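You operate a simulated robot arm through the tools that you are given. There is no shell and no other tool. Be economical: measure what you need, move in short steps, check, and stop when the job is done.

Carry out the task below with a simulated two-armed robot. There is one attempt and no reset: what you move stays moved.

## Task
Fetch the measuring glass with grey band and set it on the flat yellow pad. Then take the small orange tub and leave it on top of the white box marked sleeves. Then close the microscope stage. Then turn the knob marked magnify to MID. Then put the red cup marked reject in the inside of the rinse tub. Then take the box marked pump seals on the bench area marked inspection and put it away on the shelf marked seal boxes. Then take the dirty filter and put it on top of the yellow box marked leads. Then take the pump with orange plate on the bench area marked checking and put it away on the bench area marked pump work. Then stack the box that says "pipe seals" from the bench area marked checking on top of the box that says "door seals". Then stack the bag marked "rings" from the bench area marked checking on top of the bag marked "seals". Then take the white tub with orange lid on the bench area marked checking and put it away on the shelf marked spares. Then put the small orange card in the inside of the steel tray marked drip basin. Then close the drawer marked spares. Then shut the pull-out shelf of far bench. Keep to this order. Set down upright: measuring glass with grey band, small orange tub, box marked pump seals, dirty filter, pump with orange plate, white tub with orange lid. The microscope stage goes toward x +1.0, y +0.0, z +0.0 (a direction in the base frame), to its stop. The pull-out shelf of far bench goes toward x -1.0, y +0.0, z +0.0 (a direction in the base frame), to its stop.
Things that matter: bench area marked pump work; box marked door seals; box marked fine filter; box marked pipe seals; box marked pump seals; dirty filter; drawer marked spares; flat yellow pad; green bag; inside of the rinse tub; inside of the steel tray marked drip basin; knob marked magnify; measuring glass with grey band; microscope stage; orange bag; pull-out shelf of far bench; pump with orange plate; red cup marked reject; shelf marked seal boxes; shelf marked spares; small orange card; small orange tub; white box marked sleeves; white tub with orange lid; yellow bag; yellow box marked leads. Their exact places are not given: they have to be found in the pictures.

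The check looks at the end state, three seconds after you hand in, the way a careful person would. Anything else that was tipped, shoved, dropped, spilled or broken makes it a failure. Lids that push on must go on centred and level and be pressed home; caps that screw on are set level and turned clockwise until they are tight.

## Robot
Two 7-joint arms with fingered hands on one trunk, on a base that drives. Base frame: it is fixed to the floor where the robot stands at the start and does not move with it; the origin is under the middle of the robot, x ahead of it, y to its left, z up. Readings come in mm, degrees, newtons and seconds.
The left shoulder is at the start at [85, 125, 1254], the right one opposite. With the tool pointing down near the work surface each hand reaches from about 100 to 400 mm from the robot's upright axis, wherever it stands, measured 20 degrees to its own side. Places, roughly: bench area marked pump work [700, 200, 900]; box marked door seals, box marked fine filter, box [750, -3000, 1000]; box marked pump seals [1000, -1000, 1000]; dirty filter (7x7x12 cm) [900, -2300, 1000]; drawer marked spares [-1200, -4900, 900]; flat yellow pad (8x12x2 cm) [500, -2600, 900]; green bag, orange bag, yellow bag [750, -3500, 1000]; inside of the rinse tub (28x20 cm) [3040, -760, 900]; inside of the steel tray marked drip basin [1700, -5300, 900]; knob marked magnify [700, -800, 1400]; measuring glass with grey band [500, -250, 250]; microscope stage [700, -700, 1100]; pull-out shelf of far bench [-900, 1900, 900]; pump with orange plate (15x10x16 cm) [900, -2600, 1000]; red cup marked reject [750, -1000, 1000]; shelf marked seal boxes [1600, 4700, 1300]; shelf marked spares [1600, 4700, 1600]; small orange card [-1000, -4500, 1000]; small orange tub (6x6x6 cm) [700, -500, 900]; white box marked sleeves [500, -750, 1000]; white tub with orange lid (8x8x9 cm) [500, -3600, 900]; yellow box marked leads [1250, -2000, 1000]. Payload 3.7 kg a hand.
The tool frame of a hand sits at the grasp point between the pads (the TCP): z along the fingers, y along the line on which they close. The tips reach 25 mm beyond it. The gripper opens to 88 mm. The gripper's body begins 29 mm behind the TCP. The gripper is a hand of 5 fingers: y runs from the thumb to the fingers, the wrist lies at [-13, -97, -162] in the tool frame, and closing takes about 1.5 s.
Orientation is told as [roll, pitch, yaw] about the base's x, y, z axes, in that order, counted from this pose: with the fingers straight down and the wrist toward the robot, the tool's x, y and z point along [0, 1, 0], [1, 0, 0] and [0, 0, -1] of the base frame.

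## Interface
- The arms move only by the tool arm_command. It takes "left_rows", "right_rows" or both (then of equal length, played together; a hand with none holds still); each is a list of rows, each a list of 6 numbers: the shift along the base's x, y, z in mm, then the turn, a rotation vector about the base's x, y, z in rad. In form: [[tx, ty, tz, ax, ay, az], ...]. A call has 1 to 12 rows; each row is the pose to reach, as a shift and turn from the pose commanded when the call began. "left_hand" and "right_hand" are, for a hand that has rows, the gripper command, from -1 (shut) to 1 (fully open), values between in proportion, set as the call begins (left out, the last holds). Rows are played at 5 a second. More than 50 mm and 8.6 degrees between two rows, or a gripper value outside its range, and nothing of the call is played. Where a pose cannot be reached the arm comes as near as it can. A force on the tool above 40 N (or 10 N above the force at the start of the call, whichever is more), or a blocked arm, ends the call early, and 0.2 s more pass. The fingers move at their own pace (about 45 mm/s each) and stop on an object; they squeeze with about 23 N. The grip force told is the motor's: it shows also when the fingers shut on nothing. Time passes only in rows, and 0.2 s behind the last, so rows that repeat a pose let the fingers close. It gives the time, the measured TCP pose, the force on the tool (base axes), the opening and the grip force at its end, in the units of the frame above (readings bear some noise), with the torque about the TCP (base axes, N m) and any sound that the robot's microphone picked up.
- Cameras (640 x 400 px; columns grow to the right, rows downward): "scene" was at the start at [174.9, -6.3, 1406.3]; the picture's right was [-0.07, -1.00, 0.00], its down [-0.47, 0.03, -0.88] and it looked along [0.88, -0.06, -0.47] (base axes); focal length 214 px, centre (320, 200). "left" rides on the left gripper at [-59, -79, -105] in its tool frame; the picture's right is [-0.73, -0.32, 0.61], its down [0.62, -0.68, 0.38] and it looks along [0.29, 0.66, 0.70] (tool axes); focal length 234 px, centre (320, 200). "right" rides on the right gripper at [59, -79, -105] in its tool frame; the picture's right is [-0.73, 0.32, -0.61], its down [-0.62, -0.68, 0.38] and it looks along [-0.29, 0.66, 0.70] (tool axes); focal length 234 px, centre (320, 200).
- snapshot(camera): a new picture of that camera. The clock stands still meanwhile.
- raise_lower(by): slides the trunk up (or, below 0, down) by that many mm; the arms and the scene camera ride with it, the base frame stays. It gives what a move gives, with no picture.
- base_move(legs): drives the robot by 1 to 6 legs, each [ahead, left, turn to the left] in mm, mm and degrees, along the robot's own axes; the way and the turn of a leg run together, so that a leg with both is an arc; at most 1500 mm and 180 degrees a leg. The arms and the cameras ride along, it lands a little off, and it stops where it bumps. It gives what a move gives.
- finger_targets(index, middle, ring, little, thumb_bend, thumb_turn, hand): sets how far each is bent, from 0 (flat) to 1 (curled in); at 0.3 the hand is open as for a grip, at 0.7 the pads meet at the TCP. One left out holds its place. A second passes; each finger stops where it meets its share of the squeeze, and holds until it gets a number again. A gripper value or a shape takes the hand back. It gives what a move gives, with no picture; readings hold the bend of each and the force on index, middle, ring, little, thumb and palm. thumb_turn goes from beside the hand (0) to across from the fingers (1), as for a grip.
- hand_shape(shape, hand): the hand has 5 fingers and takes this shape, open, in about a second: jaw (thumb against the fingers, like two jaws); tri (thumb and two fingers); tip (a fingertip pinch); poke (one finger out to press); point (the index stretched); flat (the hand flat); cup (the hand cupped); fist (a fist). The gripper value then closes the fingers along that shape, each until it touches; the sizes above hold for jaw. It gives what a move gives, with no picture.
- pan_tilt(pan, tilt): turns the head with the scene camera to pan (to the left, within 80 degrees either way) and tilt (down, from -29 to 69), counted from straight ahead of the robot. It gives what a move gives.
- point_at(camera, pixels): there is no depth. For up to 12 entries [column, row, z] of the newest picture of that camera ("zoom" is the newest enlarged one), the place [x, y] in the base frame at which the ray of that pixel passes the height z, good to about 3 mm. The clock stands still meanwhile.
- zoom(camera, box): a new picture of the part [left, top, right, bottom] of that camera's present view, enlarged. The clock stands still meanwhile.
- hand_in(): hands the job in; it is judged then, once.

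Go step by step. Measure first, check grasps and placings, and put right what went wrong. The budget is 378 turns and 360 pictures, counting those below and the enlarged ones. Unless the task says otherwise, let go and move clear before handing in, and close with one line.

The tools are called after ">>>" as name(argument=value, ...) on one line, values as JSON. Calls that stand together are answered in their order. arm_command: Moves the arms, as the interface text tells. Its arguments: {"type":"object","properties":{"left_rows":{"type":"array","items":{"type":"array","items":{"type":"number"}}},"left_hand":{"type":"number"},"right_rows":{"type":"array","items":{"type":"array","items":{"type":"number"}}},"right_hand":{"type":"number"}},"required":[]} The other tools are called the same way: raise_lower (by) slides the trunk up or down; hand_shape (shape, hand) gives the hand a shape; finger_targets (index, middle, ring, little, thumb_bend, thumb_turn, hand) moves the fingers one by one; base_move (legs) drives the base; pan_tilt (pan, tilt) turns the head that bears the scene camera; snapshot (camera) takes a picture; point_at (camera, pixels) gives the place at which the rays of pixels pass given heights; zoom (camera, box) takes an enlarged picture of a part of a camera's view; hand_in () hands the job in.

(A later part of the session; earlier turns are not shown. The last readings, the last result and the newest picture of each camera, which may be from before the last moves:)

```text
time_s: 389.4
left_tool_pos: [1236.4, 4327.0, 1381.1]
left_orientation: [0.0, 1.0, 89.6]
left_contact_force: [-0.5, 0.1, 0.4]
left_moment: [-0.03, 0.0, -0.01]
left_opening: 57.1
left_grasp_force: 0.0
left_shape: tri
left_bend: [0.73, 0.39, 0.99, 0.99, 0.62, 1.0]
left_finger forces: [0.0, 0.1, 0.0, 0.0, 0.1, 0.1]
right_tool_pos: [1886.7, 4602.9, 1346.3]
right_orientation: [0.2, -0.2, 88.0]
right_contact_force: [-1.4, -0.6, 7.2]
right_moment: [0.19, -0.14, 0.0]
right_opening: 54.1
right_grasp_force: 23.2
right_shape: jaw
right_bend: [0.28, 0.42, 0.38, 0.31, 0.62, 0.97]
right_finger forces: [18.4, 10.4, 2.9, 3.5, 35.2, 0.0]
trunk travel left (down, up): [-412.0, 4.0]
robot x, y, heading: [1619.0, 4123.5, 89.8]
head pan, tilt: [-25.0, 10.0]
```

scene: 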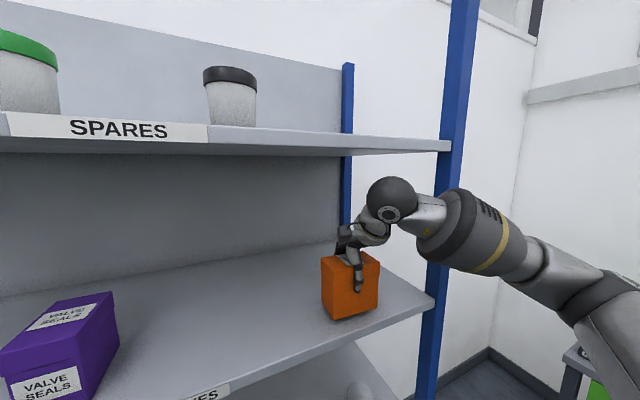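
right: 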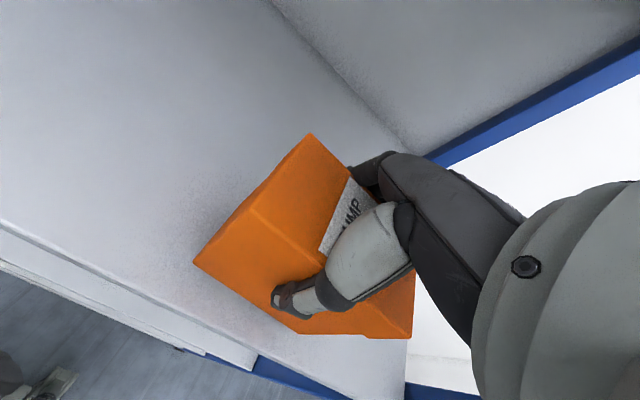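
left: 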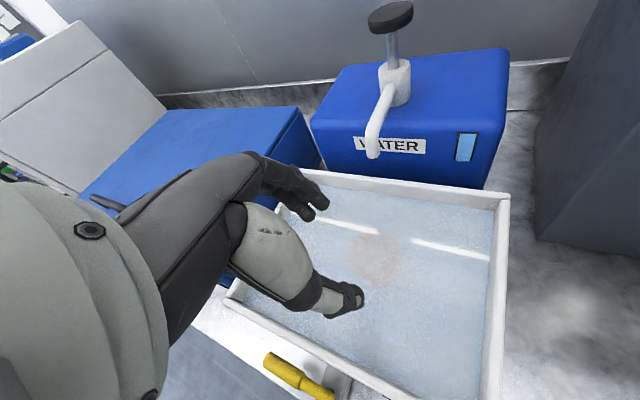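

Contact with the shelf (7 N) as predicted. I press 2 mm more, open wide, and lift clear before withdrawing.

>>> arm_command(right_rows=[[0, 0, -1, 0, 0, 0]])

>>> finger_targets(hand="right", index=0.12, middle=0.15, ring=0.15, little=0.15, thumb_bend=0.12)

>>> arm_command(right_rows=[[0, 0, 20, 0, 0, 0], [0, 0, 45, 0, 0, 0], [0, 0, 65, 0, 0, 0]])

>>> base_move(legs=[[-350, 0, 0]])

>>> snapshot(camera="scene")

```text
time_s: 389.8
left_tool_pos: [1234.8, 4327.2, 1382.2]
left_orientation: [0.0, 1.0, 89.5]
left_contact_force: [-0.7, -0.5, 0.3]
left_moment: [0.01, 0.01, 0.01]
left_opening: 56.9
left_grasp_force: 0.1
left_shape: tri
left_bend: [0.73, 0.39, 0.99, 0.99, 0.62, 1.0]
left_finger forces: [0.1, 0.0, 0.1, 0.0, 0.0, 0.0]
right_tool_pos: [1886.2, 4601.5, 1345.1]
right_orientation: [0.1, -0.2, 88.0]
right_contact_force: [-0.1, -0.5, 14.3]
right_moment: [0.37, -0.15, -0.04]
right_opening: 53.9
right_grasp_force: 22.8
right_shape: jaw
right_bend: [0.28, 0.42, 0.38, 0.29, 0.62, 0.97]
right_finger forces: [19.1, 10.9, 3.0, 4.0, 36.7, 0.0]
trunk travel left (down, up): [-412.0, 4.0]
robot x, y, heading: [1619.6, 4126.9, 89.5]
head pan, tilt: [-25.0, 10.0]
```

```text
time_s: 390.8
left_tool_pos: [1235.5, 4327.3, 1380.9]
left_orientation: [-0.1, 1.0, 89.6]
left_contact_force: [-0.1, 0.4, 0.0]
left_moment: [-0.03, -0.02, 0.0]
left_opening: 57.0
left_grasp_force: 0.1
left_shape: tri
left_bend: [0.73, 0.39, 0.99, 0.99, 0.62, 1.0]
left_finger forces: [0.0, 0.1, 0.0, 0.0, 0.0, 0.0]
right_tool_pos: [1886.7, 4601.5, 1342.9]
right_orientation: [0.0, 0.1, 87.9]
right_contact_force: [-0.1, 0.3, 0.9]
right_moment: [-0.03, -0.03, 0.02]
right_opening: 117.3
right_grasp_force: 0.3
right_shape: fingers
right_bend: [0.12, 0.15, 0.15, 0.15, 0.12, 1.0]
right_finger forces: [0.0, 0.0, 0.1, 0.5, 0.2, 0.1]
trunk travel left (down, up): [-412.0, 4.0]
robot x, y, heading: [1616.4, 4123.9, 90.0]
head pan, tilt: [-25.0, 10.0]
```

```text
time_s: 391.6
left_tool_pos: [1235.0, 4328.3, 1380.9]
left_orientation: [0.0, 1.0, 89.6]
left_contact_force: [-1.2, -0.3, 0.9]
left_moment: [-0.03, 0.02, 0.0]
left_opening: 57.2
left_grasp_force: 0.1
left_shape: tri
left_bend: [0.73, 0.39, 0.99, 0.99, 0.62, 1.0]
left_finger forces: [0.1, 0.0, 0.0, 0.1, 0.1, 0.1]
right_tool_pos: [1886.2, 4602.3, 1408.9]
right_orientation: [-0.1, 0.2, 88.1]
right_contact_force: [-0.1, -0.2, 0.8]
right_moment: [-0.03, 0.01, 0.0]
right_opening: 117.0
right_grasp_force: 0.2
right_shape: fingers
right_bend: [0.12, 0.15, 0.15, 0.15, 0.12, 1.0]
right_finger forces: [0.1, 0.0, 0.0, 0.0, 0.0, 0.0]
trunk travel left (down, up): [-412.0, 4.0]
robot x, y, heading: [1623.6, 4126.8, 89.7]
head pan, tilt: [-25.0, 10.0]
```

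```text
time_s: 393.8
left_tool_pos: [1234.1, 3976.0, 1380.4]
left_orientation: [0.0, 1.0, 89.7]
left_contact_force: [-0.1, 0.1, -0.6]
left_moment: [0.0, 0.02, 0.0]
left_opening: 56.8
left_grasp_force: 0.0
left_shape: tri
left_bend: [0.73, 0.39, 0.99, 0.99, 0.62, 1.0]
left_finger forces: [0.0, 0.1, 0.0, 0.1, 0.0, 0.1]
right_tool_pos: [1883.7, 4251.0, 1408.8]
right_orientation: [0.1, 0.1, 88.2]
right_contact_force: [-0.4, -0.5, 0.1]
right_moment: [0.01, 0.01, 0.01]
right_opening: 117.3
right_grasp_force: 0.2
right_shape: fingers
right_bend: [0.12, 0.15, 0.15, 0.15, 0.12, 1.0]
right_finger forces: [0.0, 0.1, 0.1, 0.1, 0.0, 0.1]
trunk travel left (down, up): [-412.0, 4.0]
robot x, y, heading: [1617.1, 3767.0, 89.6]
head pan, tilt: [-25.0, 10.0]
```

```text
216 pictures are left
```

scene: 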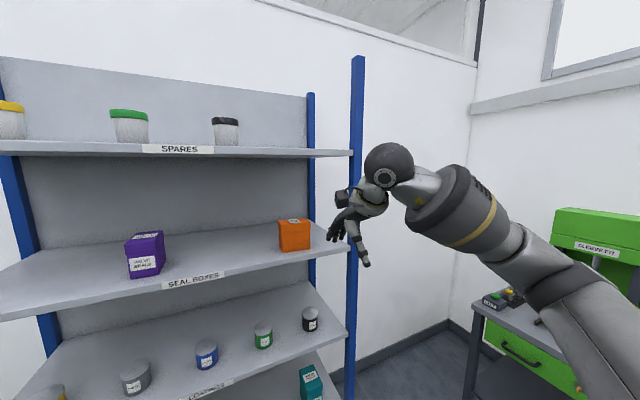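

The box is on the seal-boxes shelf. Next the dirty filter: I drive back down the far aisle and turn to face the bench near y −2300.

>>> base_move(legs=[[0, -480, 0], [-1500, 0, 0], [-1500, 0, 0], [-1500, 0, 0], [-1450, 0, 0], [0, 0, 90]])

>>> pan_tilt(pan=0, tilt=35)

>>> snapshot(camera="scene")

```text
time_s: 430.2
left_tool_pos: [1884.7, -2542.4, 1380.3]
left_orientation: [0.0, 1.0, 179.2]
left_contact_force: [-0.8, -0.5, 0.3]
left_moment: [-0.04, -0.01, 0.04]
left_opening: 57.0
left_grasp_force: 0.1
left_shape: tri
left_bend: [0.73, 0.39, 0.99, 0.99, 0.62, 1.0]
left_finger forces: [0.0, 0.1, 0.0, 0.0, 0.0, 0.0]
right_tool_pos: [1615.3, -1890.4, 1407.5]
right_orientation: [0.1, 0.3, 177.6]
right_contact_force: [-0.1, 0.5, -0.6]
right_moment: [0.0, 0.0, -0.02]
right_opening: 117.0
right_grasp_force: 0.0
right_shape: fingers
right_bend: [0.12, 0.15, 0.15, 0.15, 0.12, 1.0]
right_finger forces: [0.1, 0.1, 0.1, 0.0, 0.0, 0.1]
trunk travel left (down, up): [-412.0, 4.0]
robot x, y, heading: [2093.3, -2161.7, 179.3]
head pan, tilt: [-25.0, 10.0]
```

```text
time_s: 431.1
left_tool_pos: [1884.8, -2543.4, 1379.2]
left_orientation: [0.0, 1.1, 179.1]
left_contact_force: [0.3, -0.7, 0.3]
left_moment: [-0.02, 0.01, -0.02]
left_opening: 57.2
left_grasp_force: 0.1
left_shape: tri
left_bend: [0.73, 0.39, 0.99, 0.99, 0.62, 1.0]
left_finger forces: [0.1, 0.1, 0.1, 0.0, 0.1, 0.1]
right_tool_pos: [1616.3, -1891.6, 1408.2]
right_orientation: [0.1, 0.2, 177.6]
right_contact_force: [-0.4, 0.0, 0.6]
right_moment: [0.02, 0.01, -0.02]
right_opening: 117.2
right_grasp_force: 0.1
right_shape: fingers
right_bend: [0.12, 0.15, 0.15, 0.15, 0.12, 1.0]
right_finger forces: [0.0, 0.1, 0.1, 0.1, 0.0, 0.0]
trunk travel left (down, up): [-412.0, 4.0]
robot x, y, heading: [2090.9, -2159.7, 179.0]
head pan, tilt: [0.0, 35.0]
```

```text
215 pictures are left
```

scene: 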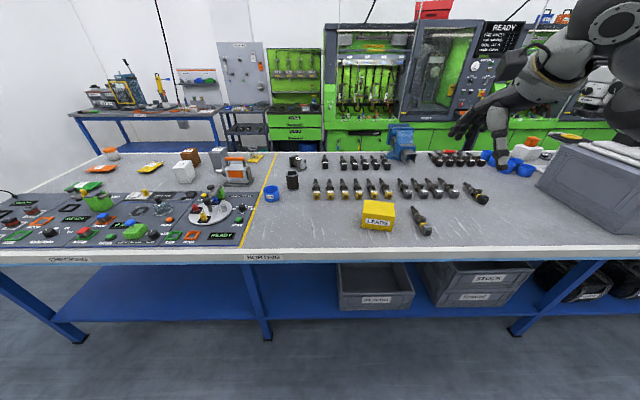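

>>> zoom(camera="scene", box=[240, 140, 448, 270])

>>> point_at(camera="scene", pixels=[[293, 189, 900], [293, 172, 1020], [287, 175, 1010], [300, 175, 1010], [272, 200, 900], [363, 230, 900], [394, 230, 900], [362, 211, 980], [396, 204, 980], [300, 248, 900]])

```text
3.08 times, centred on (344, 205) of scene
```

zoom: 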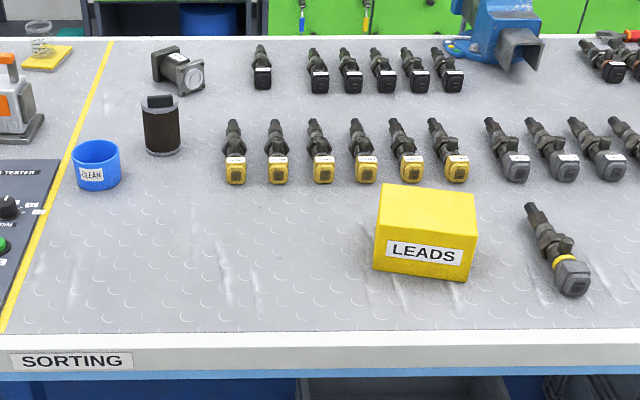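

```text
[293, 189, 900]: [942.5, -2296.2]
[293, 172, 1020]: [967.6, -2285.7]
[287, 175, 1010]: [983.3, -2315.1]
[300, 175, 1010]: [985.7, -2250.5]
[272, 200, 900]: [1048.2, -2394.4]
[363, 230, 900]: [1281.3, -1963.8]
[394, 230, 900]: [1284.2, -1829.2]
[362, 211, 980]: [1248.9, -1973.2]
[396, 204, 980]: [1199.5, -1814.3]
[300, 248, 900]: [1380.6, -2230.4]
```

From this side the dirty filter is at about [905, -2295] with a clear path, and the LEADS box is near the edge. I will side-grasp the filter with the left hand, fingers forward.

>>> raise_lower(by=-250)

>>> hand_shape(hand="left", shape="jaw")

>>> arm_command(left_rows=[[-25, 10, 0, 0, 0, 0.145], [-50, 20, 0, 0, 0, 0.29], [-75, 30, 0, 0, 0, 0.435], [-100, 40, 0, 0, 0, 0.58], [-125, 50, 0, 0, 0, 0.725], [-150, 60, 0, 0, 0, 0.87], [-175, 70, 0, 0, 0, 1.015], [-200, 80, 0, 0, 0, 1.16], [-225, 90, 0, 0, 0, 1.305], [-250, 100, 0, 0, 0, 1.45], [-270, 110, 0, 0, 0, 1.57]])

>>> arm_command(left_rows=[[-15, 5, 0, 0, 0.145, 0], [-30, 10, 0, 0, 0.29, 0], [-45, 15, 0, 0, 0.435, 0], [-60, 20, 0, 0, 0.58, 0], [-75, 25, 0, 0, 0.725, 0], [-90, 30, 0, 0, 0.87, 0], [-105, 35, 0, 0, 1.015, 0], [-120, 40, 0, 0, 1.13, 0]])

```text
time_s: 433.7
left_tool_pos: [1789.7, -2543.0, 1070.9]
left_orientation: [-0.1, 23.7, 179.0]
left_contact_force: [-0.3, -0.7, -0.1]
left_moment: [0.01, 0.02, 0.0]
left_opening: 57.2
left_grasp_force: 0.0
left_shape: tri
left_bend: [0.73, 0.39, 0.99, 0.99, 0.62, 1.0]
left_finger forces: [0.0, 0.0, 0.0, 0.0, 0.1, 0.0]
right_tool_pos: [1618.1, -1891.4, 1157.1]
right_orientation: [0.1, 0.0, 177.7]
right_contact_force: [-0.3, 0.0, 0.8]
right_moment: [0.03, -0.01, -0.02]
right_opening: 117.5
right_grasp_force: 0.0
right_shape: fingers
right_bend: [0.12, 0.15, 0.15, 0.15, 0.12, 1.0]
right_finger forces: [0.1, 0.0, 0.0, 0.0, 0.1, 0.1]
trunk travel left (down, up): [-162.0, 254.0]
robot x, y, heading: [2090.5, -2162.0, 179.2]
head pan, tilt: [0.0, 35.0]
```

```text
time_s: 434.6
left_tool_pos: [1788.1, -2543.3, 1069.9]
left_orientation: [-0.1, 23.7, 178.9]
left_contact_force: [0.2, -0.4, 0.2]
left_moment: [0.02, -0.01, -0.03]
left_opening: 88.1
left_grasp_force: 0.1
left_shape: jaw
left_bend: [0.3, 0.3, 0.3, 0.3, 0.3, 0.98]
left_finger forces: [0.1, 0.0, 0.0, 0.0, 0.0, 0.0]
right_tool_pos: [1615.3, -1890.8, 1157.8]
right_orientation: [0.0, 0.2, 177.6]
right_contact_force: [0.3, 0.3, 0.7]
right_moment: [0.0, 0.02, -0.02]
right_opening: 117.1
right_grasp_force: 0.0
right_shape: fingers
right_bend: [0.12, 0.15, 0.15, 0.15, 0.12, 1.0]
right_finger forces: [0.1, 0.0, 0.1, 0.0, 0.0, 0.0]
trunk travel left (down, up): [-162.0, 254.0]
robot x, y, heading: [2091.0, -2162.6, 179.0]
head pan, tilt: [0.0, 35.0]
```

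```text
time_s: 437.0
left_tool_pos: [1517.3, -2433.8, 1070.3]
left_orientation: [-0.3, 23.8, -90.8]
left_contact_force: [0.0, 0.3, -0.1]
left_moment: [0.01, 0.0, 0.0]
left_opening: 87.7
left_grasp_force: 0.1
left_shape: jaw
left_bend: [0.3, 0.3, 0.3, 0.3, 0.3, 0.98]
left_finger forces: [0.0, 0.0, 0.0, 0.0, 0.0, 0.0]
right_tool_pos: [1615.0, -1889.4, 1157.5]
right_orientation: [0.1, 0.1, 177.5]
right_contact_force: [0.1, 0.2, -0.1]
right_moment: [-0.01, 0.0, -0.02]
right_opening: 117.3
right_grasp_force: 0.0
right_shape: fingers
right_bend: [0.12, 0.15, 0.15, 0.15, 0.12, 1.0]
right_finger forces: [0.0, 0.0, 0.1, 0.0, 0.0, 0.1]
trunk travel left (down, up): [-162.0, 254.0]
robot x, y, heading: [2090.5, -2158.6, 179.1]
head pan, tilt: [0.0, 35.0]
```

```text
time_s: 438.8
left_tool_pos: [1398.0, -2391.2, 1069.6]
left_orientation: [-66.6, 9.1, -112.1]
left_contact_force: [-0.6, 0.0, -0.6]
left_moment: [-0.04, 0.0, 0.01]
left_opening: 88.0
left_grasp_force: 0.1
left_shape: jaw
left_bend: [0.3, 0.3, 0.3, 0.3, 0.3, 0.98]
left_finger forces: [0.0, 0.1, 0.0, 0.1, 0.1, 0.0]
right_tool_pos: [1614.9, -1889.6, 1157.0]
right_orientation: [0.1, 0.3, 177.7]
right_contact_force: [-0.5, -0.1, -0.4]
right_moment: [-0.02, 0.01, 0.02]
right_opening: 116.9
right_grasp_force: 0.0
right_shape: fingers
right_bend: [0.12, 0.15, 0.15, 0.15, 0.12, 1.0]
right_finger forces: [0.0, 0.1, 0.0, 0.0, 0.0, 0.0]
trunk travel left (down, up): [-162.0, 254.0]
robot x, y, heading: [2092.9, -2163.9, 179.2]
head pan, tilt: [0.0, 35.0]
```

>>> arm_command(left_rows=[[0, 0, -25, -0.04, 0, 0.095], [0, 0, -50, -0.08, 0, 0.19], [0, 0, -80, -0.12, 0, 0.285], [0, 0, -108, -0.16, 0, 0.38]])

>>> finger_targets(hand="left", index=0.1, middle=0.12, ring=0.12, little=0.12, thumb_bend=0.1)

>>> base_move(legs=[[0, -90, 0.9], [240, 0, 0]])

>>> snapshot(camera="left")

>>> snapshot(camera="scene")

```text
time_s: 439.8
left_tool_pos: [1397.8, -2393.1, 960.9]
left_orientation: [-64.6, 0.1, -90.0]
left_contact_force: [0.2, -0.6, 0.4]
left_moment: [0.02, 0.04, -0.01]
left_opening: 87.9
left_grasp_force: 0.1
left_shape: jaw
left_bend: [0.3, 0.3, 0.3, 0.3, 0.3, 0.98]
left_finger forces: [0.0, 0.0, 0.0, 0.1, 0.0, 0.1]
right_tool_pos: [1614.0, -1891.3, 1156.5]
right_orientation: [0.2, 0.3, 177.6]
right_contact_force: [0.9, 0.7, -0.3]
right_moment: [0.0, -0.01, -0.03]
right_opening: 117.2
right_grasp_force: 0.0
right_shape: fingers
right_bend: [0.12, 0.15, 0.15, 0.15, 0.12, 1.0]
right_finger forces: [0.1, 0.0, 0.0, 0.0, 0.0, 0.1]
trunk travel left (down, up): [-162.0, 254.0]
robot x, y, heading: [2090.5, -2161.4, 179.3]
head pan, tilt: [0.0, 35.0]
```

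```text
time_s: 440.8
left_tool_pos: [1399.0, -2391.9, 961.3]
left_orientation: [-64.6, 0.1, -90.1]
left_contact_force: [0.3, 0.1, -0.5]
left_moment: [0.02, 0.0, -0.02]
left_opening: 120.0
left_grasp_force: 0.2
left_shape: fingers
left_bend: [0.1, 0.12, 0.12, 0.12, 0.1, 0.98]
left_finger forces: [0.0, 0.0, 0.0, 0.0, 0.0, 0.1]
right_tool_pos: [1615.8, -1890.7, 1157.0]
right_orientation: [0.2, 0.1, 177.6]
right_contact_force: [-0.5, 0.4, -0.7]
right_moment: [0.0, -0.02, 0.02]
right_opening: 117.4
right_grasp_force: 0.0
right_shape: fingers
right_bend: [0.12, 0.15, 0.15, 0.15, 0.12, 1.0]
right_finger forces: [0.1, 0.0, 0.0, 0.0, 0.0, 0.0]
trunk travel left (down, up): [-162.0, 254.0]
robot x, y, heading: [2093.7, -2163.1, 179.0]
head pan, tilt: [0.0, 35.0]
```

```text
time_s: 443.6
left_tool_pos: [1163.3, -2314.5, 962.3]
left_orientation: [-64.8, 0.1, -89.2]
left_contact_force: [0.3, -0.1, -0.2]
left_moment: [-0.03, 0.02, 0.02]
left_opening: 119.8
left_grasp_force: 0.0
left_shape: fingers
left_bend: [0.1, 0.12, 0.12, 0.12, 0.1, 0.98]
left_finger forces: [0.0, 0.0, 0.1, 0.0, 0.1, 0.0]
right_tool_pos: [1372.9, -1809.0, 1157.9]
right_orientation: [0.0, 0.2, 178.5]
right_contact_force: [-0.2, 0.3, 0.5]
right_moment: [-0.03, -0.05, 0.02]
right_opening: 117.2
right_grasp_force: 0.1
right_shape: fingers
right_bend: [0.12, 0.15, 0.15, 0.15, 0.12, 1.0]
right_finger forces: [0.1, 0.1, 0.1, 0.1, 0.0, 0.1]
trunk travel left (down, up): [-162.0, 254.0]
robot x, y, heading: [1854.1, -2072.4, -179.7]
head pan, tilt: [0.0, 35.0]
```

```text
213 pictures are left
```

left: 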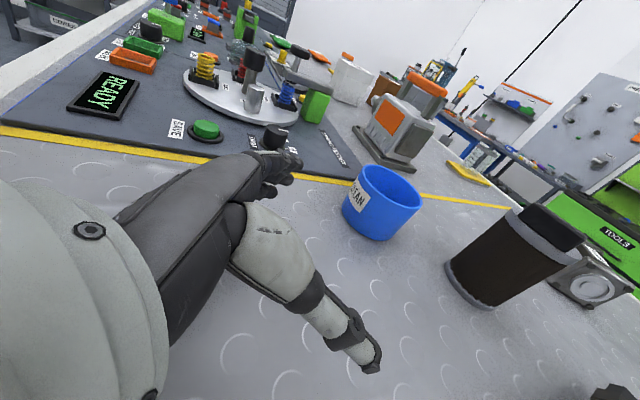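

```text
212 pictures are left
```

scene: 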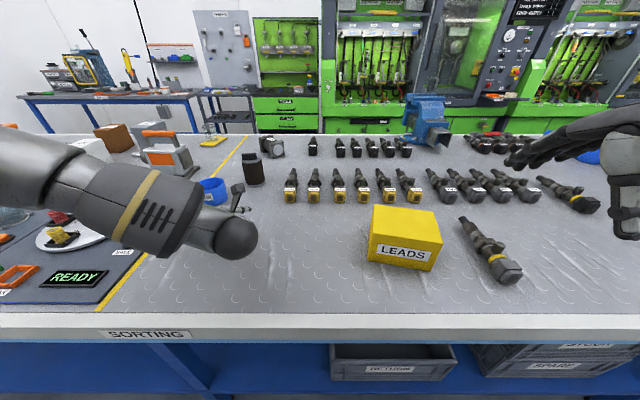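

>>> zoom(camera="scene", box=[190, 130, 318, 210])

>>> point_at(camera="left", pixels=[[445, 265, 900], [488, 308, 900], [515, 210, 1005], [580, 255, 1005]])

>>> point_at(camera="scene", pixels=[[244, 184, 900], [264, 184, 900], [254, 188, 900], [242, 160, 1005], [263, 160, 1005], [202, 192, 960], [226, 190, 960]])

```text
5.00 times, centred on (254, 170) of scene
```

zoom: 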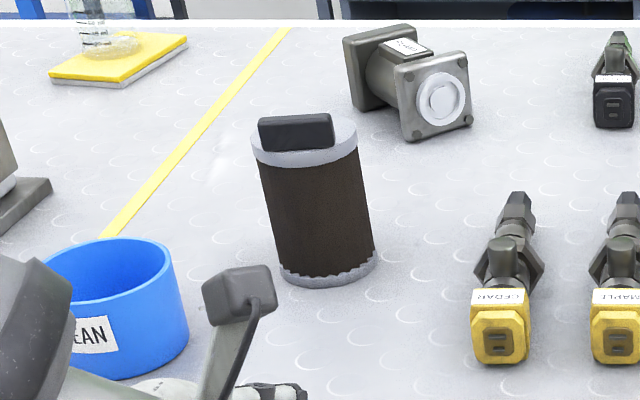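

```text
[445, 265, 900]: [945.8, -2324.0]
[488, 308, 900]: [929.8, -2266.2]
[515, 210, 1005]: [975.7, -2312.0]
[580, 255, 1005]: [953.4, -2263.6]
```

```text
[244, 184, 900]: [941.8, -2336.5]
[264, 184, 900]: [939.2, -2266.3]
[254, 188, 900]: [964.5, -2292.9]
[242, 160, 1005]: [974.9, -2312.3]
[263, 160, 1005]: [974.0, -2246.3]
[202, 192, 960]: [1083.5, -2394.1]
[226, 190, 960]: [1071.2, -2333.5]
```

The CLEAN cup stands too close for a side approach. A top-down grasp with the right hand is cleaner, so I raise and retract the left hand and reposition.

>>> arm_command(left_rows=[[20, 0, 40, 0, 0, 0], [40, 0, 80, 0, 0, 0], [70, 0, 115, 0, 0, 0], [105, 0, 145, 0, 0, 0], [145, 0, 170, 0, 0, 0], [190, 0, 180, 0, 0, 0], [230, 0, 180, 0, 0, 0]])

>>> point_at(camera="scene", pixels=[[284, 157, 900], [272, 153, 900], [273, 137, 970]])

>>> base_move(legs=[[0, 370, 0]])

>>> arm_command(right_rows=[[-40, -30, 0, 0, 0, 0], [-80, -60, 0, 0, 0, 0], [-110, -90, 0, 0, 0, 0], [-120, -110, 0, 0, 0, 0]])

>>> snapshot(camera="scene")

>>> snapshot(camera="right")

```text
time_s: 445.2
left_tool_pos: [1301.7, -2291.8, 1165.3]
left_orientation: [-64.5, 0.0, -89.2]
left_contact_force: [0.0, 0.5, 0.8]
left_moment: [-0.02, 0.0, 0.01]
left_opening: 120.3
left_grasp_force: 0.0
left_shape: fingers
left_bend: [0.1, 0.12, 0.12, 0.12, 0.1, 0.98]
left_finger forces: [0.0, 0.1, 0.1, 0.1, 0.0, 0.1]
left hand out of reach, approached as far as the arm can: row 5, 6, 7
right_tool_pos: [1374.2, -1810.0, 1157.3]
right_orientation: [0.1, 0.2, 178.5]
right_contact_force: [0.0, -0.1, -0.3]
right_moment: [-0.02, -0.04, 0.01]
right_opening: 117.4
right_grasp_force: 0.0
right_shape: fingers
right_bend: [0.12, 0.15, 0.15, 0.15, 0.12, 1.0]
right_finger forces: [0.0, 0.1, 0.0, 0.0, 0.0, 0.0]
trunk travel left (down, up): [-162.0, 254.0]
robot x, y, heading: [1853.5, -2074.3, -180.0]
head pan, tilt: [0.0, 35.0]
```

```text
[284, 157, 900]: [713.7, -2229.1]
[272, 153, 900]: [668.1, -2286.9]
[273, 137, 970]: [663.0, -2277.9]
```

```text
time_s: 449.0
left_tool_pos: [1303.9, -2660.7, 1165.3]
left_orientation: [-64.7, 0.1, -89.1]
left_contact_force: [0.7, 0.5, 0.1]
left_moment: [0.0, 0.0, 0.0]
left_opening: 119.8
left_grasp_force: 0.0
left_shape: fingers
left_bend: [0.1, 0.12, 0.12, 0.12, 0.1, 0.98]
left_finger forces: [0.0, 0.1, 0.0, 0.0, 0.0, 0.0]
right_tool_pos: [1374.4, -2179.2, 1159.3]
right_orientation: [0.1, 0.2, 178.5]
right_contact_force: [0.0, 0.5, -0.5]
right_moment: [0.0, -0.02, 0.04]
right_opening: 117.4
right_grasp_force: 0.1
right_shape: fingers
right_bend: [0.12, 0.15, 0.15, 0.15, 0.12, 1.0]
right_finger forces: [0.1, 0.1, 0.1, 0.1, 0.0, 0.0]
trunk travel left (down, up): [-162.0, 254.0]
robot x, y, heading: [1853.8, -2445.3, -179.9]
head pan, tilt: [0.0, 35.0]
```

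```text
time_s: 450.0
left_tool_pos: [1303.5, -2661.9, 1164.0]
left_orientation: [-64.7, 0.1, -89.1]
left_contact_force: [0.0, -0.4, -0.5]
left_moment: [-0.01, 0.04, -0.01]
left_opening: 120.2
left_grasp_force: 0.1
left_shape: fingers
left_bend: [0.1, 0.12, 0.12, 0.12, 0.1, 0.98]
left_finger forces: [0.1, 0.0, 0.0, 0.0, 0.0, 0.1]
right_tool_pos: [1254.7, -2289.9, 1157.8]
right_orientation: [0.0, 0.2, 178.5]
right_contact_force: [0.0, 0.2, -0.6]
right_moment: [-0.01, -0.01, 0.0]
right_opening: 117.1
right_grasp_force: 0.1
right_shape: fingers
right_bend: [0.12, 0.15, 0.15, 0.15, 0.12, 1.0]
right_finger forces: [0.0, 0.0, 0.0, 0.1, 0.0, 0.1]
trunk travel left (down, up): [-162.0, 254.0]
robot x, y, heading: [1856.1, -2442.2, -179.8]
head pan, tilt: [0.0, 35.0]
```

```text
210 pictures are left
```

scene: 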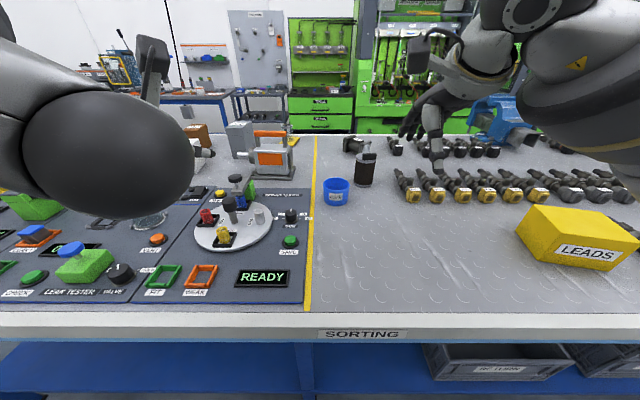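

```text
209 pictures are left
```

right: 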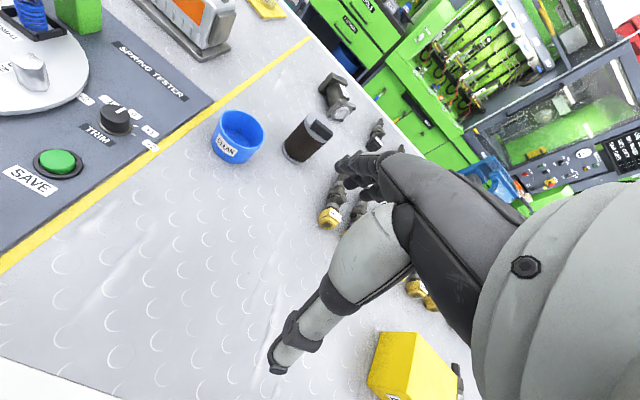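

>>> base_move(legs=[[175, 0, 0]])

>>> arm_command(right_rows=[[-30, 0, 0, 0, 0, 0], [-60, 0, -20, 0, 0, 0], [-90, 0, -40, 0, 0, 0]])

>>> snapshot(camera="right")

>>> snapshot(camera="scene")

```text
time_s: 451.5
left_tool_pos: [1130.7, -2660.3, 1164.9]
left_orientation: [-64.7, 0.1, -89.3]
left_contact_force: [-0.6, -0.2, -0.1]
left_moment: [0.0, -0.02, 0.02]
left_opening: 120.3
left_grasp_force: 0.1
left_shape: fingers
left_bend: [0.1, 0.12, 0.12, 0.12, 0.1, 0.98]
left_finger forces: [0.1, 0.0, 0.0, 0.0, 0.0, 0.0]
right_tool_pos: [1080.8, -2288.8, 1157.4]
right_orientation: [0.1, 0.2, 178.5]
right_contact_force: [-0.2, 0.2, -0.3]
right_moment: [0.01, -0.02, 0.04]
right_opening: 117.3
right_grasp_force: 0.1
right_shape: fingers
right_bend: [0.12, 0.15, 0.15, 0.15, 0.12, 1.0]
right_finger forces: [0.0, 0.0, 0.1, 0.0, 0.0, 0.0]
trunk travel left (down, up): [-162.0, 254.0]
robot x, y, heading: [1683.8, -2445.8, -180.2]
head pan, tilt: [0.0, 35.0]
```

```text
time_s: 452.3
left_tool_pos: [1129.0, -2660.5, 1164.0]
left_orientation: [-64.7, 0.1, -89.1]
left_contact_force: [-0.2, 0.4, -0.4]
left_moment: [-0.02, -0.03, 0.02]
left_opening: 120.0
left_grasp_force: 0.0
left_shape: fingers
left_bend: [0.1, 0.12, 0.12, 0.12, 0.1, 0.98]
left_finger forces: [0.1, 0.1, 0.1, 0.0, 0.0, 0.0]
right_tool_pos: [990.8, -2288.5, 1115.8]
right_orientation: [0.1, 0.3, 178.5]
right_contact_force: [0.0, -0.3, -0.6]
right_moment: [-0.04, -0.02, 0.03]
right_opening: 117.3
right_grasp_force: 0.1
right_shape: fingers
right_bend: [0.12, 0.15, 0.15, 0.15, 0.12, 1.0]
right_finger forces: [0.0, 0.0, 0.0, 0.1, 0.1, 0.1]
trunk travel left (down, up): [-162.0, 254.0]
robot x, y, heading: [1682.8, -2443.4, -179.8]
head pan, tilt: [0.0, 35.0]
```

```text
208 pictures are left
```

right: 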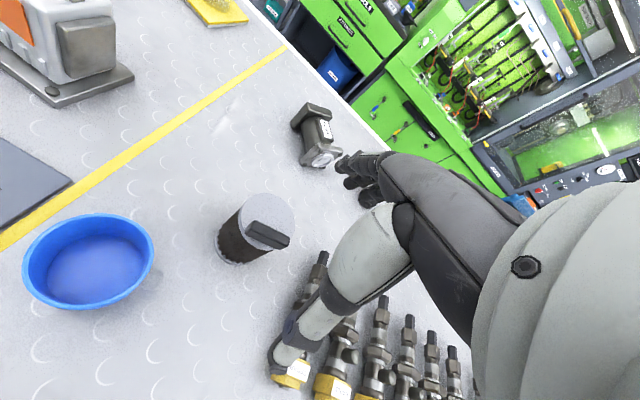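

```text
207 pictures are left
```

scene: 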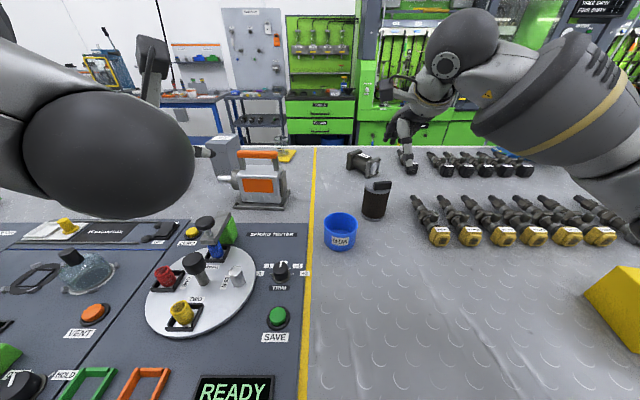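

>>> point_at(camera="right", pixels=[[265, 221, 1005], [265, 221, 1015], [237, 213, 1005], [294, 222, 1005], [265, 195, 1005], [262, 247, 1005]])

>>> zoom(camera="scene", box=[320, 140, 416, 230])

>>> zoom(camera="right", box=[190, 170, 318, 280])

```text
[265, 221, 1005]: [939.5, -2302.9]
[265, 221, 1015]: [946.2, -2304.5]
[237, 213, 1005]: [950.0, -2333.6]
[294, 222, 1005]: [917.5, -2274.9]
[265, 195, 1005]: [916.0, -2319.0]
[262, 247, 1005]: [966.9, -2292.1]
```

```text
4.44 times, centred on (368, 185) of scene
```

zoom: 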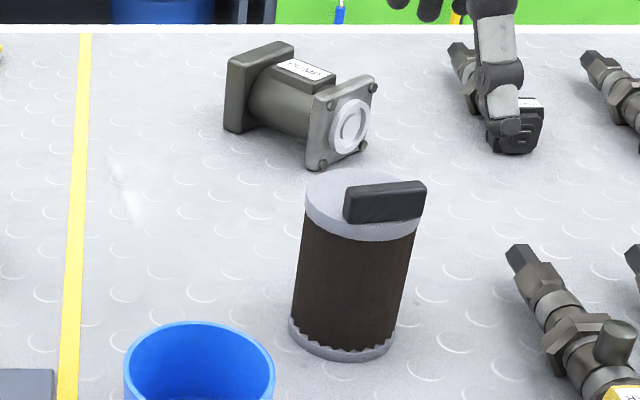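

```text
3.64 times, centred on (254, 225) of right
```

zoom: 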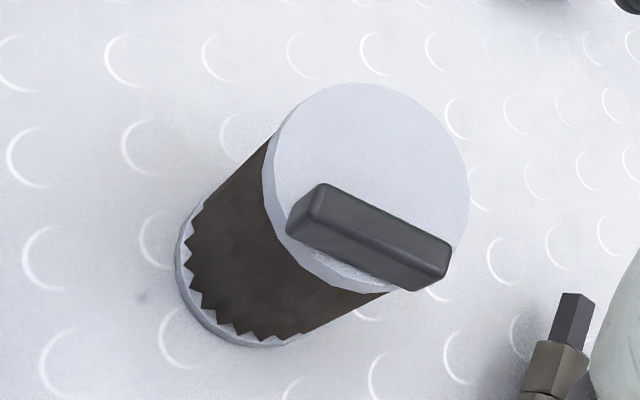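

>>> point_at(camera="right", pixels=[[252, 222, 1025], [289, 237, 1025], [253, 231, 1025], [287, 246, 1010], [262, 223, 1005]])

>>> point_at(camera="zoom", pixels=[[366, 185, 1005], [366, 185, 1015], [265, 165, 1005], [468, 190, 1005], [360, 83, 1005], [325, 185, 1025], [450, 245, 1025], [300, 230, 1005], [215, 300, 900]])

```text
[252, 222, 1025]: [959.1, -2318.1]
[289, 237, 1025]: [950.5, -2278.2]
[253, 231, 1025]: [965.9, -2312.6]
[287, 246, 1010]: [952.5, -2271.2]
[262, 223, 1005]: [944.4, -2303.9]
```

```text
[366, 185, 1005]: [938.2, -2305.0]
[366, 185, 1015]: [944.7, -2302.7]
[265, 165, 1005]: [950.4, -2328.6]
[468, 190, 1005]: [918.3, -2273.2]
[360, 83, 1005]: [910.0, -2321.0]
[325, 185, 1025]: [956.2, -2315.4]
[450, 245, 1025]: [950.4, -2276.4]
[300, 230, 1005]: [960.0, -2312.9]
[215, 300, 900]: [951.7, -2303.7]
```

The filter's centre is about [936, -2302], disc top ≈1000, handle top ≈1020. I move over it and lower around it.

>>> arm_command(right_rows=[[-28, -7, -20, 0, 0, 0], [-55, -13, -45, 0, 0, 0], [-55, -13, -80, 0, 0, 0]])

>>> snapshot(camera="right")

```text
time_s: 453.1
left_tool_pos: [1129.2, -2660.3, 1165.6]
left_orientation: [-64.6, 0.0, -89.2]
left_contact_force: [-0.6, 0.3, 0.4]
left_moment: [0.01, -0.06, -0.01]
left_opening: 119.8
left_grasp_force: 0.0
left_shape: fingers
left_bend: [0.1, 0.12, 0.12, 0.12, 0.1, 0.98]
left_finger forces: [0.0, 0.0, 0.0, 0.0, 0.0, 0.0]
right_tool_pos: [935.9, -2302.9, 1035.1]
right_orientation: [0.1, 0.2, 178.4]
right_contact_force: [-0.5, 0.1, 1.0]
right_moment: [-0.03, 0.02, -0.01]
right_opening: 117.1
right_grasp_force: 0.0
right_shape: fingers
right_bend: [0.12, 0.15, 0.15, 0.15, 0.12, 1.0]
right_finger forces: [0.1, 0.1, 0.0, 0.0, 0.0, 0.0]
trunk travel left (down, up): [-162.0, 254.0]
robot x, y, heading: [1681.0, -2443.1, -179.9]
head pan, tilt: [0.0, 35.0]
```

```text
204 pictures are left
```

right: 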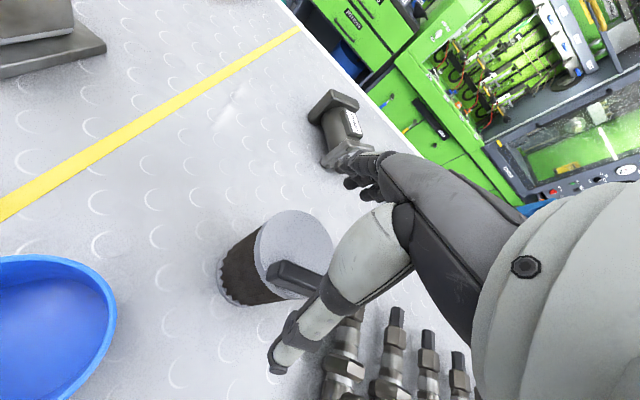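

>>> point_at(camera="right", pixels=[[293, 253, 1000], [258, 245, 1000], [333, 252, 1000], [292, 211, 1000], [293, 253, 1010]])

>>> arm_command(right_rows=[[0, 0, -15, 0, 0, 0], [0, 0, -30, 0, 0, 0], [0, 0, -42, 0, 0, 0]])

>>> snapshot(camera="right")

```text
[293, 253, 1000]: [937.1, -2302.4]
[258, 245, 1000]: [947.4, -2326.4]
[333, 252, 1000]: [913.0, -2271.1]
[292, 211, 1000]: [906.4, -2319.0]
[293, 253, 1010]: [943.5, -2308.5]
```

```text
time_s: 453.9
left_tool_pos: [1130.5, -2659.8, 1164.8]
left_orientation: [-64.6, 0.1, -89.1]
left_contact_force: [0.3, -0.1, 0.4]
left_moment: [0.0, 0.01, -0.02]
left_opening: 120.2
left_grasp_force: 0.0
left_shape: fingers
left_bend: [0.1, 0.12, 0.12, 0.12, 0.1, 0.98]
left_finger forces: [0.0, 0.0, 0.1, 0.0, 0.0, 0.1]
right_tool_pos: [936.2, -2301.8, 994.7]
right_orientation: [0.1, 0.2, 178.5]
right_contact_force: [-0.3, -0.7, 0.3]
right_moment: [-0.03, -0.01, -0.01]
right_opening: 117.0
right_grasp_force: 0.0
right_shape: fingers
right_bend: [0.12, 0.15, 0.15, 0.15, 0.12, 1.0]
right_finger forces: [0.0, 0.0, 0.0, 0.1, 0.1, 0.0]
trunk travel left (down, up): [-162.0, 254.0]
robot x, y, heading: [1684.1, -2438.6, -179.7]
head pan, tilt: [0.0, 35.0]
```

```text
203 pictures are left
```

right: 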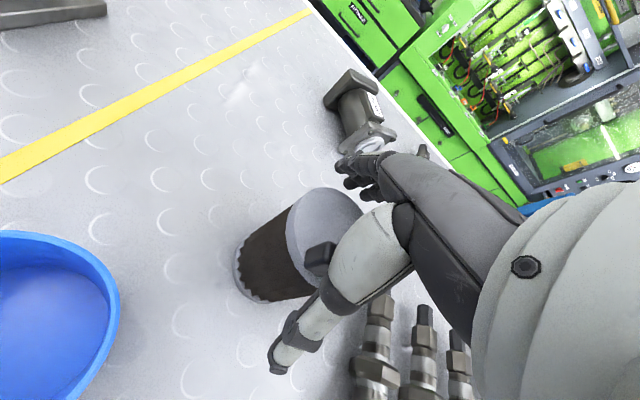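

>>> arm_command(right_rows=[[0, 0, 0, 0, 0, 0], [0, 0, 0, 0, 0, 0], [0, 0, 0, 0, 0, 0], [0, 0, 0, 0, 0, 0], [0, 0, 0, 0, 0, 0], [0, 0, 0, 0, 0, 0], [0, 0, 0, 0, 0, 0], [0, 0, 0, 0, 0, 0]], right_hand=-1)

>>> arm_command(right_rows=[[0, 0, 15, 0, 0, 0], [0, 0, 40, 0, 0, 0]])

>>> snapshot(camera="right")

>>> snapshot(camera="scene")

```text
time_s: 455.7
left_tool_pos: [1129.4, -2660.6, 1165.2]
left_orientation: [-64.7, 0.1, -89.3]
left_contact_force: [-0.1, -0.1, -0.1]
left_moment: [0.02, 0.01, -0.01]
left_opening: 120.2
left_grasp_force: 0.0
left_shape: fingers
left_bend: [0.1, 0.12, 0.12, 0.12, 0.1, 0.98]
left_finger forces: [0.0, 0.0, 0.0, 0.0, 0.0, 0.0]
right_tool_pos: [935.2, -2302.1, 995.9]
right_orientation: [0.0, 0.2, 178.6]
right_contact_force: [-1.4, -0.7, 1.4]
right_moment: [0.01, 0.12, 0.07]
right_opening: 60.7
right_grasp_force: 22.9
right_shape: jaw
right_bend: [0.27, 0.36, 0.36, 0.41, 0.59, 0.99]
right_finger forces: [11.8, 7.6, 2.7, 0.1, 22.4, 0.1]
trunk travel left (down, up): [-162.0, 254.0]
robot x, y, heading: [1684.7, -2440.8, -180.1]
head pan, tilt: [0.0, 35.0]
```

```text
time_s: 456.3
left_tool_pos: [1130.0, -2660.9, 1165.4]
left_orientation: [-64.8, 0.2, -89.3]
left_contact_force: [-0.1, -0.2, 0.0]
left_moment: [0.01, -0.02, -0.01]
left_opening: 120.2
left_grasp_force: 0.1
left_shape: fingers
left_bend: [0.1, 0.12, 0.12, 0.12, 0.1, 0.98]
left_finger forces: [0.1, 0.1, 0.0, 0.1, 0.0, 0.0]
right_tool_pos: [935.8, -2302.1, 1036.5]
right_orientation: [0.0, 0.1, 178.5]
right_contact_force: [0.0, -0.1, -2.5]
right_moment: [-0.01, 0.0, 0.0]
right_opening: 60.6
right_grasp_force: 22.8
right_shape: jaw
right_bend: [0.27, 0.37, 0.36, 0.41, 0.59, 0.99]
right_finger forces: [11.6, 7.5, 2.8, 0.1, 23.1, 0.1]
trunk travel left (down, up): [-162.0, 254.0]
robot x, y, heading: [1682.9, -2443.1, -179.9]
head pan, tilt: [0.0, 35.0]
```

```text
202 pictures are left
```

right: 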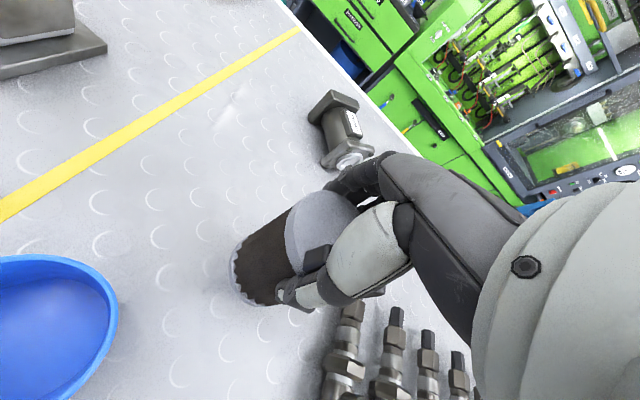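

```text
201 pictures are left
```

scene: 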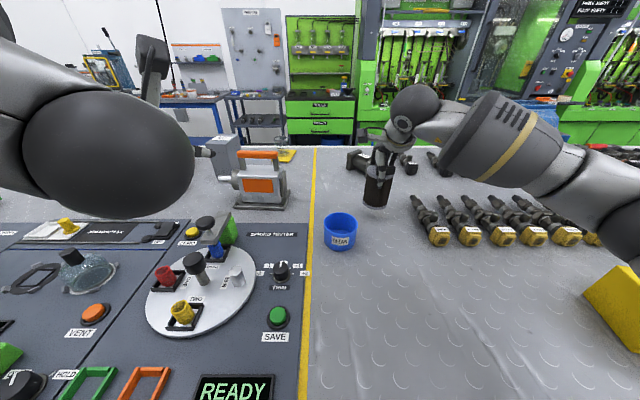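

The filter hangs upright (bottom 95 mm below the TCP). I raise it, retract, and move to the LEADS box.

>>> arm_command(right_rows=[[20, 0, 40, 0, 0, 0], [45, 0, 80, 0, 0, 0], [80, 0, 110, 0, 0, 0], [125, 0, 125, 0, 0, 0], [170, 0, 130, 0, 0, 0], [215, 0, 130, 0, 0, 0]])

>>> base_move(legs=[[-220, 0, 0], [0, -410, 0]])

>>> snapshot(camera="scene")

>>> snapshot(camera="right")

```text
time_s: 457.7
left_tool_pos: [1131.8, -2660.9, 1166.0]
left_orientation: [-64.7, 0.1, -89.2]
left_contact_force: [0.5, 0.3, 0.5]
left_moment: [-0.01, 0.01, 0.02]
left_opening: 120.1
left_grasp_force: 0.1
left_shape: fingers
left_bend: [0.1, 0.12, 0.12, 0.12, 0.1, 0.98]
left_finger forces: [0.0, 0.0, 0.1, 0.0, 0.0, 0.0]
right_tool_pos: [1151.1, -2301.5, 1164.6]
right_orientation: [0.0, 0.1, 178.4]
right_contact_force: [0.6, 0.2, -1.3]
right_moment: [-0.04, 0.0, -0.02]
right_opening: 60.1
right_grasp_force: 22.9
right_shape: jaw
right_bend: [0.27, 0.37, 0.37, 0.41, 0.59, 0.99]
right_finger forces: [11.6, 7.4, 2.9, 0.0, 23.1, 0.0]
trunk travel left (down, up): [-162.0, 254.0]
robot x, y, heading: [1682.5, -2446.4, -179.9]
head pan, tilt: [0.0, 35.0]
```

```text
time_s: 463.1
left_tool_pos: [1353.2, -2250.3, 1165.5]
left_orientation: [-64.7, 0.1, -89.3]
left_contact_force: [0.1, -0.1, -0.3]
left_moment: [0.01, 0.02, -0.02]
left_opening: 120.0
left_grasp_force: 0.0
left_shape: fingers
left_bend: [0.1, 0.12, 0.12, 0.12, 0.1, 0.98]
left_finger forces: [0.0, 0.0, 0.0, 0.1, 0.0, 0.1]
right_tool_pos: [1373.2, -1893.1, 1164.5]
right_orientation: [0.2, 0.2, 178.4]
right_contact_force: [0.8, 0.2, -1.2]
right_moment: [0.0, 0.0, 0.02]
right_opening: 60.2
right_grasp_force: 23.1
right_shape: jaw
right_bend: [0.27, 0.37, 0.37, 0.41, 0.59, 0.99]
right_finger forces: [11.7, 7.3, 2.9, 0.1, 23.1, 0.0]
trunk travel left (down, up): [-162.0, 254.0]
robot x, y, heading: [1904.5, -2031.2, -180.1]
head pan, tilt: [0.0, 35.0]
```

```text
200 pictures are left
```

scene: 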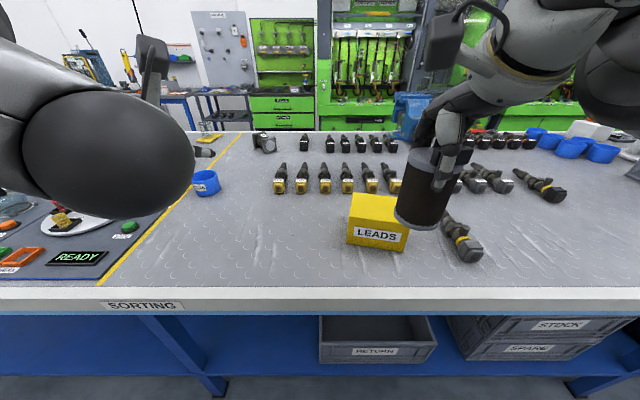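

```text
199 pictures are left
```

right: 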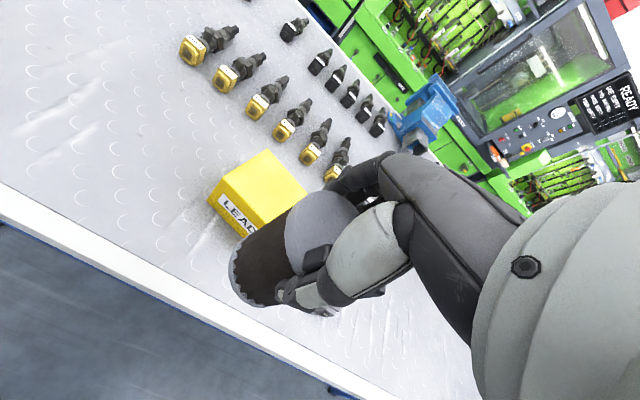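

>>> zoom(camera="right", box=[180, 130, 340, 250])

>>> zoom(camera="scene", box=[330, 180, 430, 260])

```text
3.33 times, centred on (260, 190) of right
```

zoom: 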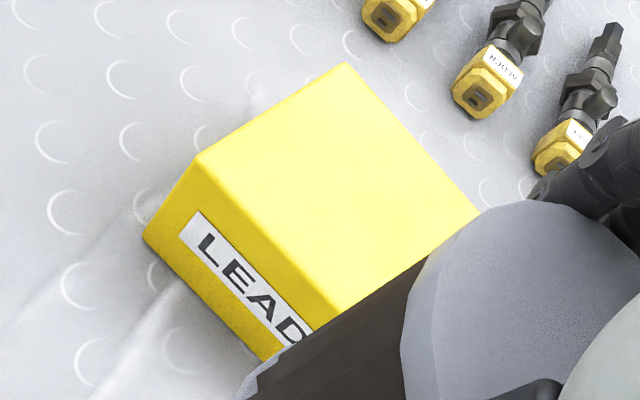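

```text
5.00 times, centred on (380, 220) of scene
```

zoom: 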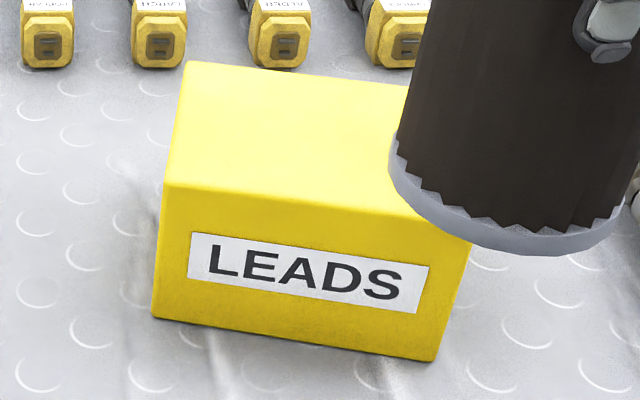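

>>> point_at(camera="zoom", pixels=[[153, 317, 900], [430, 362, 900], [163, 185, 960], [163, 185, 980], [163, 185, 1000], [187, 63, 980], [472, 235, 980]])

>>> point_at(camera="right", pixels=[[225.5, 202, 900], [224, 176.5, 960], [224, 176.5, 980], [224, 176.5, 1000], [267.5, 148.6, 980], [308, 193, 980], [261.5, 227.5, 980]])

```text
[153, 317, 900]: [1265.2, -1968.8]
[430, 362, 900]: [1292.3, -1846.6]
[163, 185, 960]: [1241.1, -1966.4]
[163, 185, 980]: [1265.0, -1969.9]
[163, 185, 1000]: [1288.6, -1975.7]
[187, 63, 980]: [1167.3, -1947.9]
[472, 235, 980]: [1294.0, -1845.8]
```

```text
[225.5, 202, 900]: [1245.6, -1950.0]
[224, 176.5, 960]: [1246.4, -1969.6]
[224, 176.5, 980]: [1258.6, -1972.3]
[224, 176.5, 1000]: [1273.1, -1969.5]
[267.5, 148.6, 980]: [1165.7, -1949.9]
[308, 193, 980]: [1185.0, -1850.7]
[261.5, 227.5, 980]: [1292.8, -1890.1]
```

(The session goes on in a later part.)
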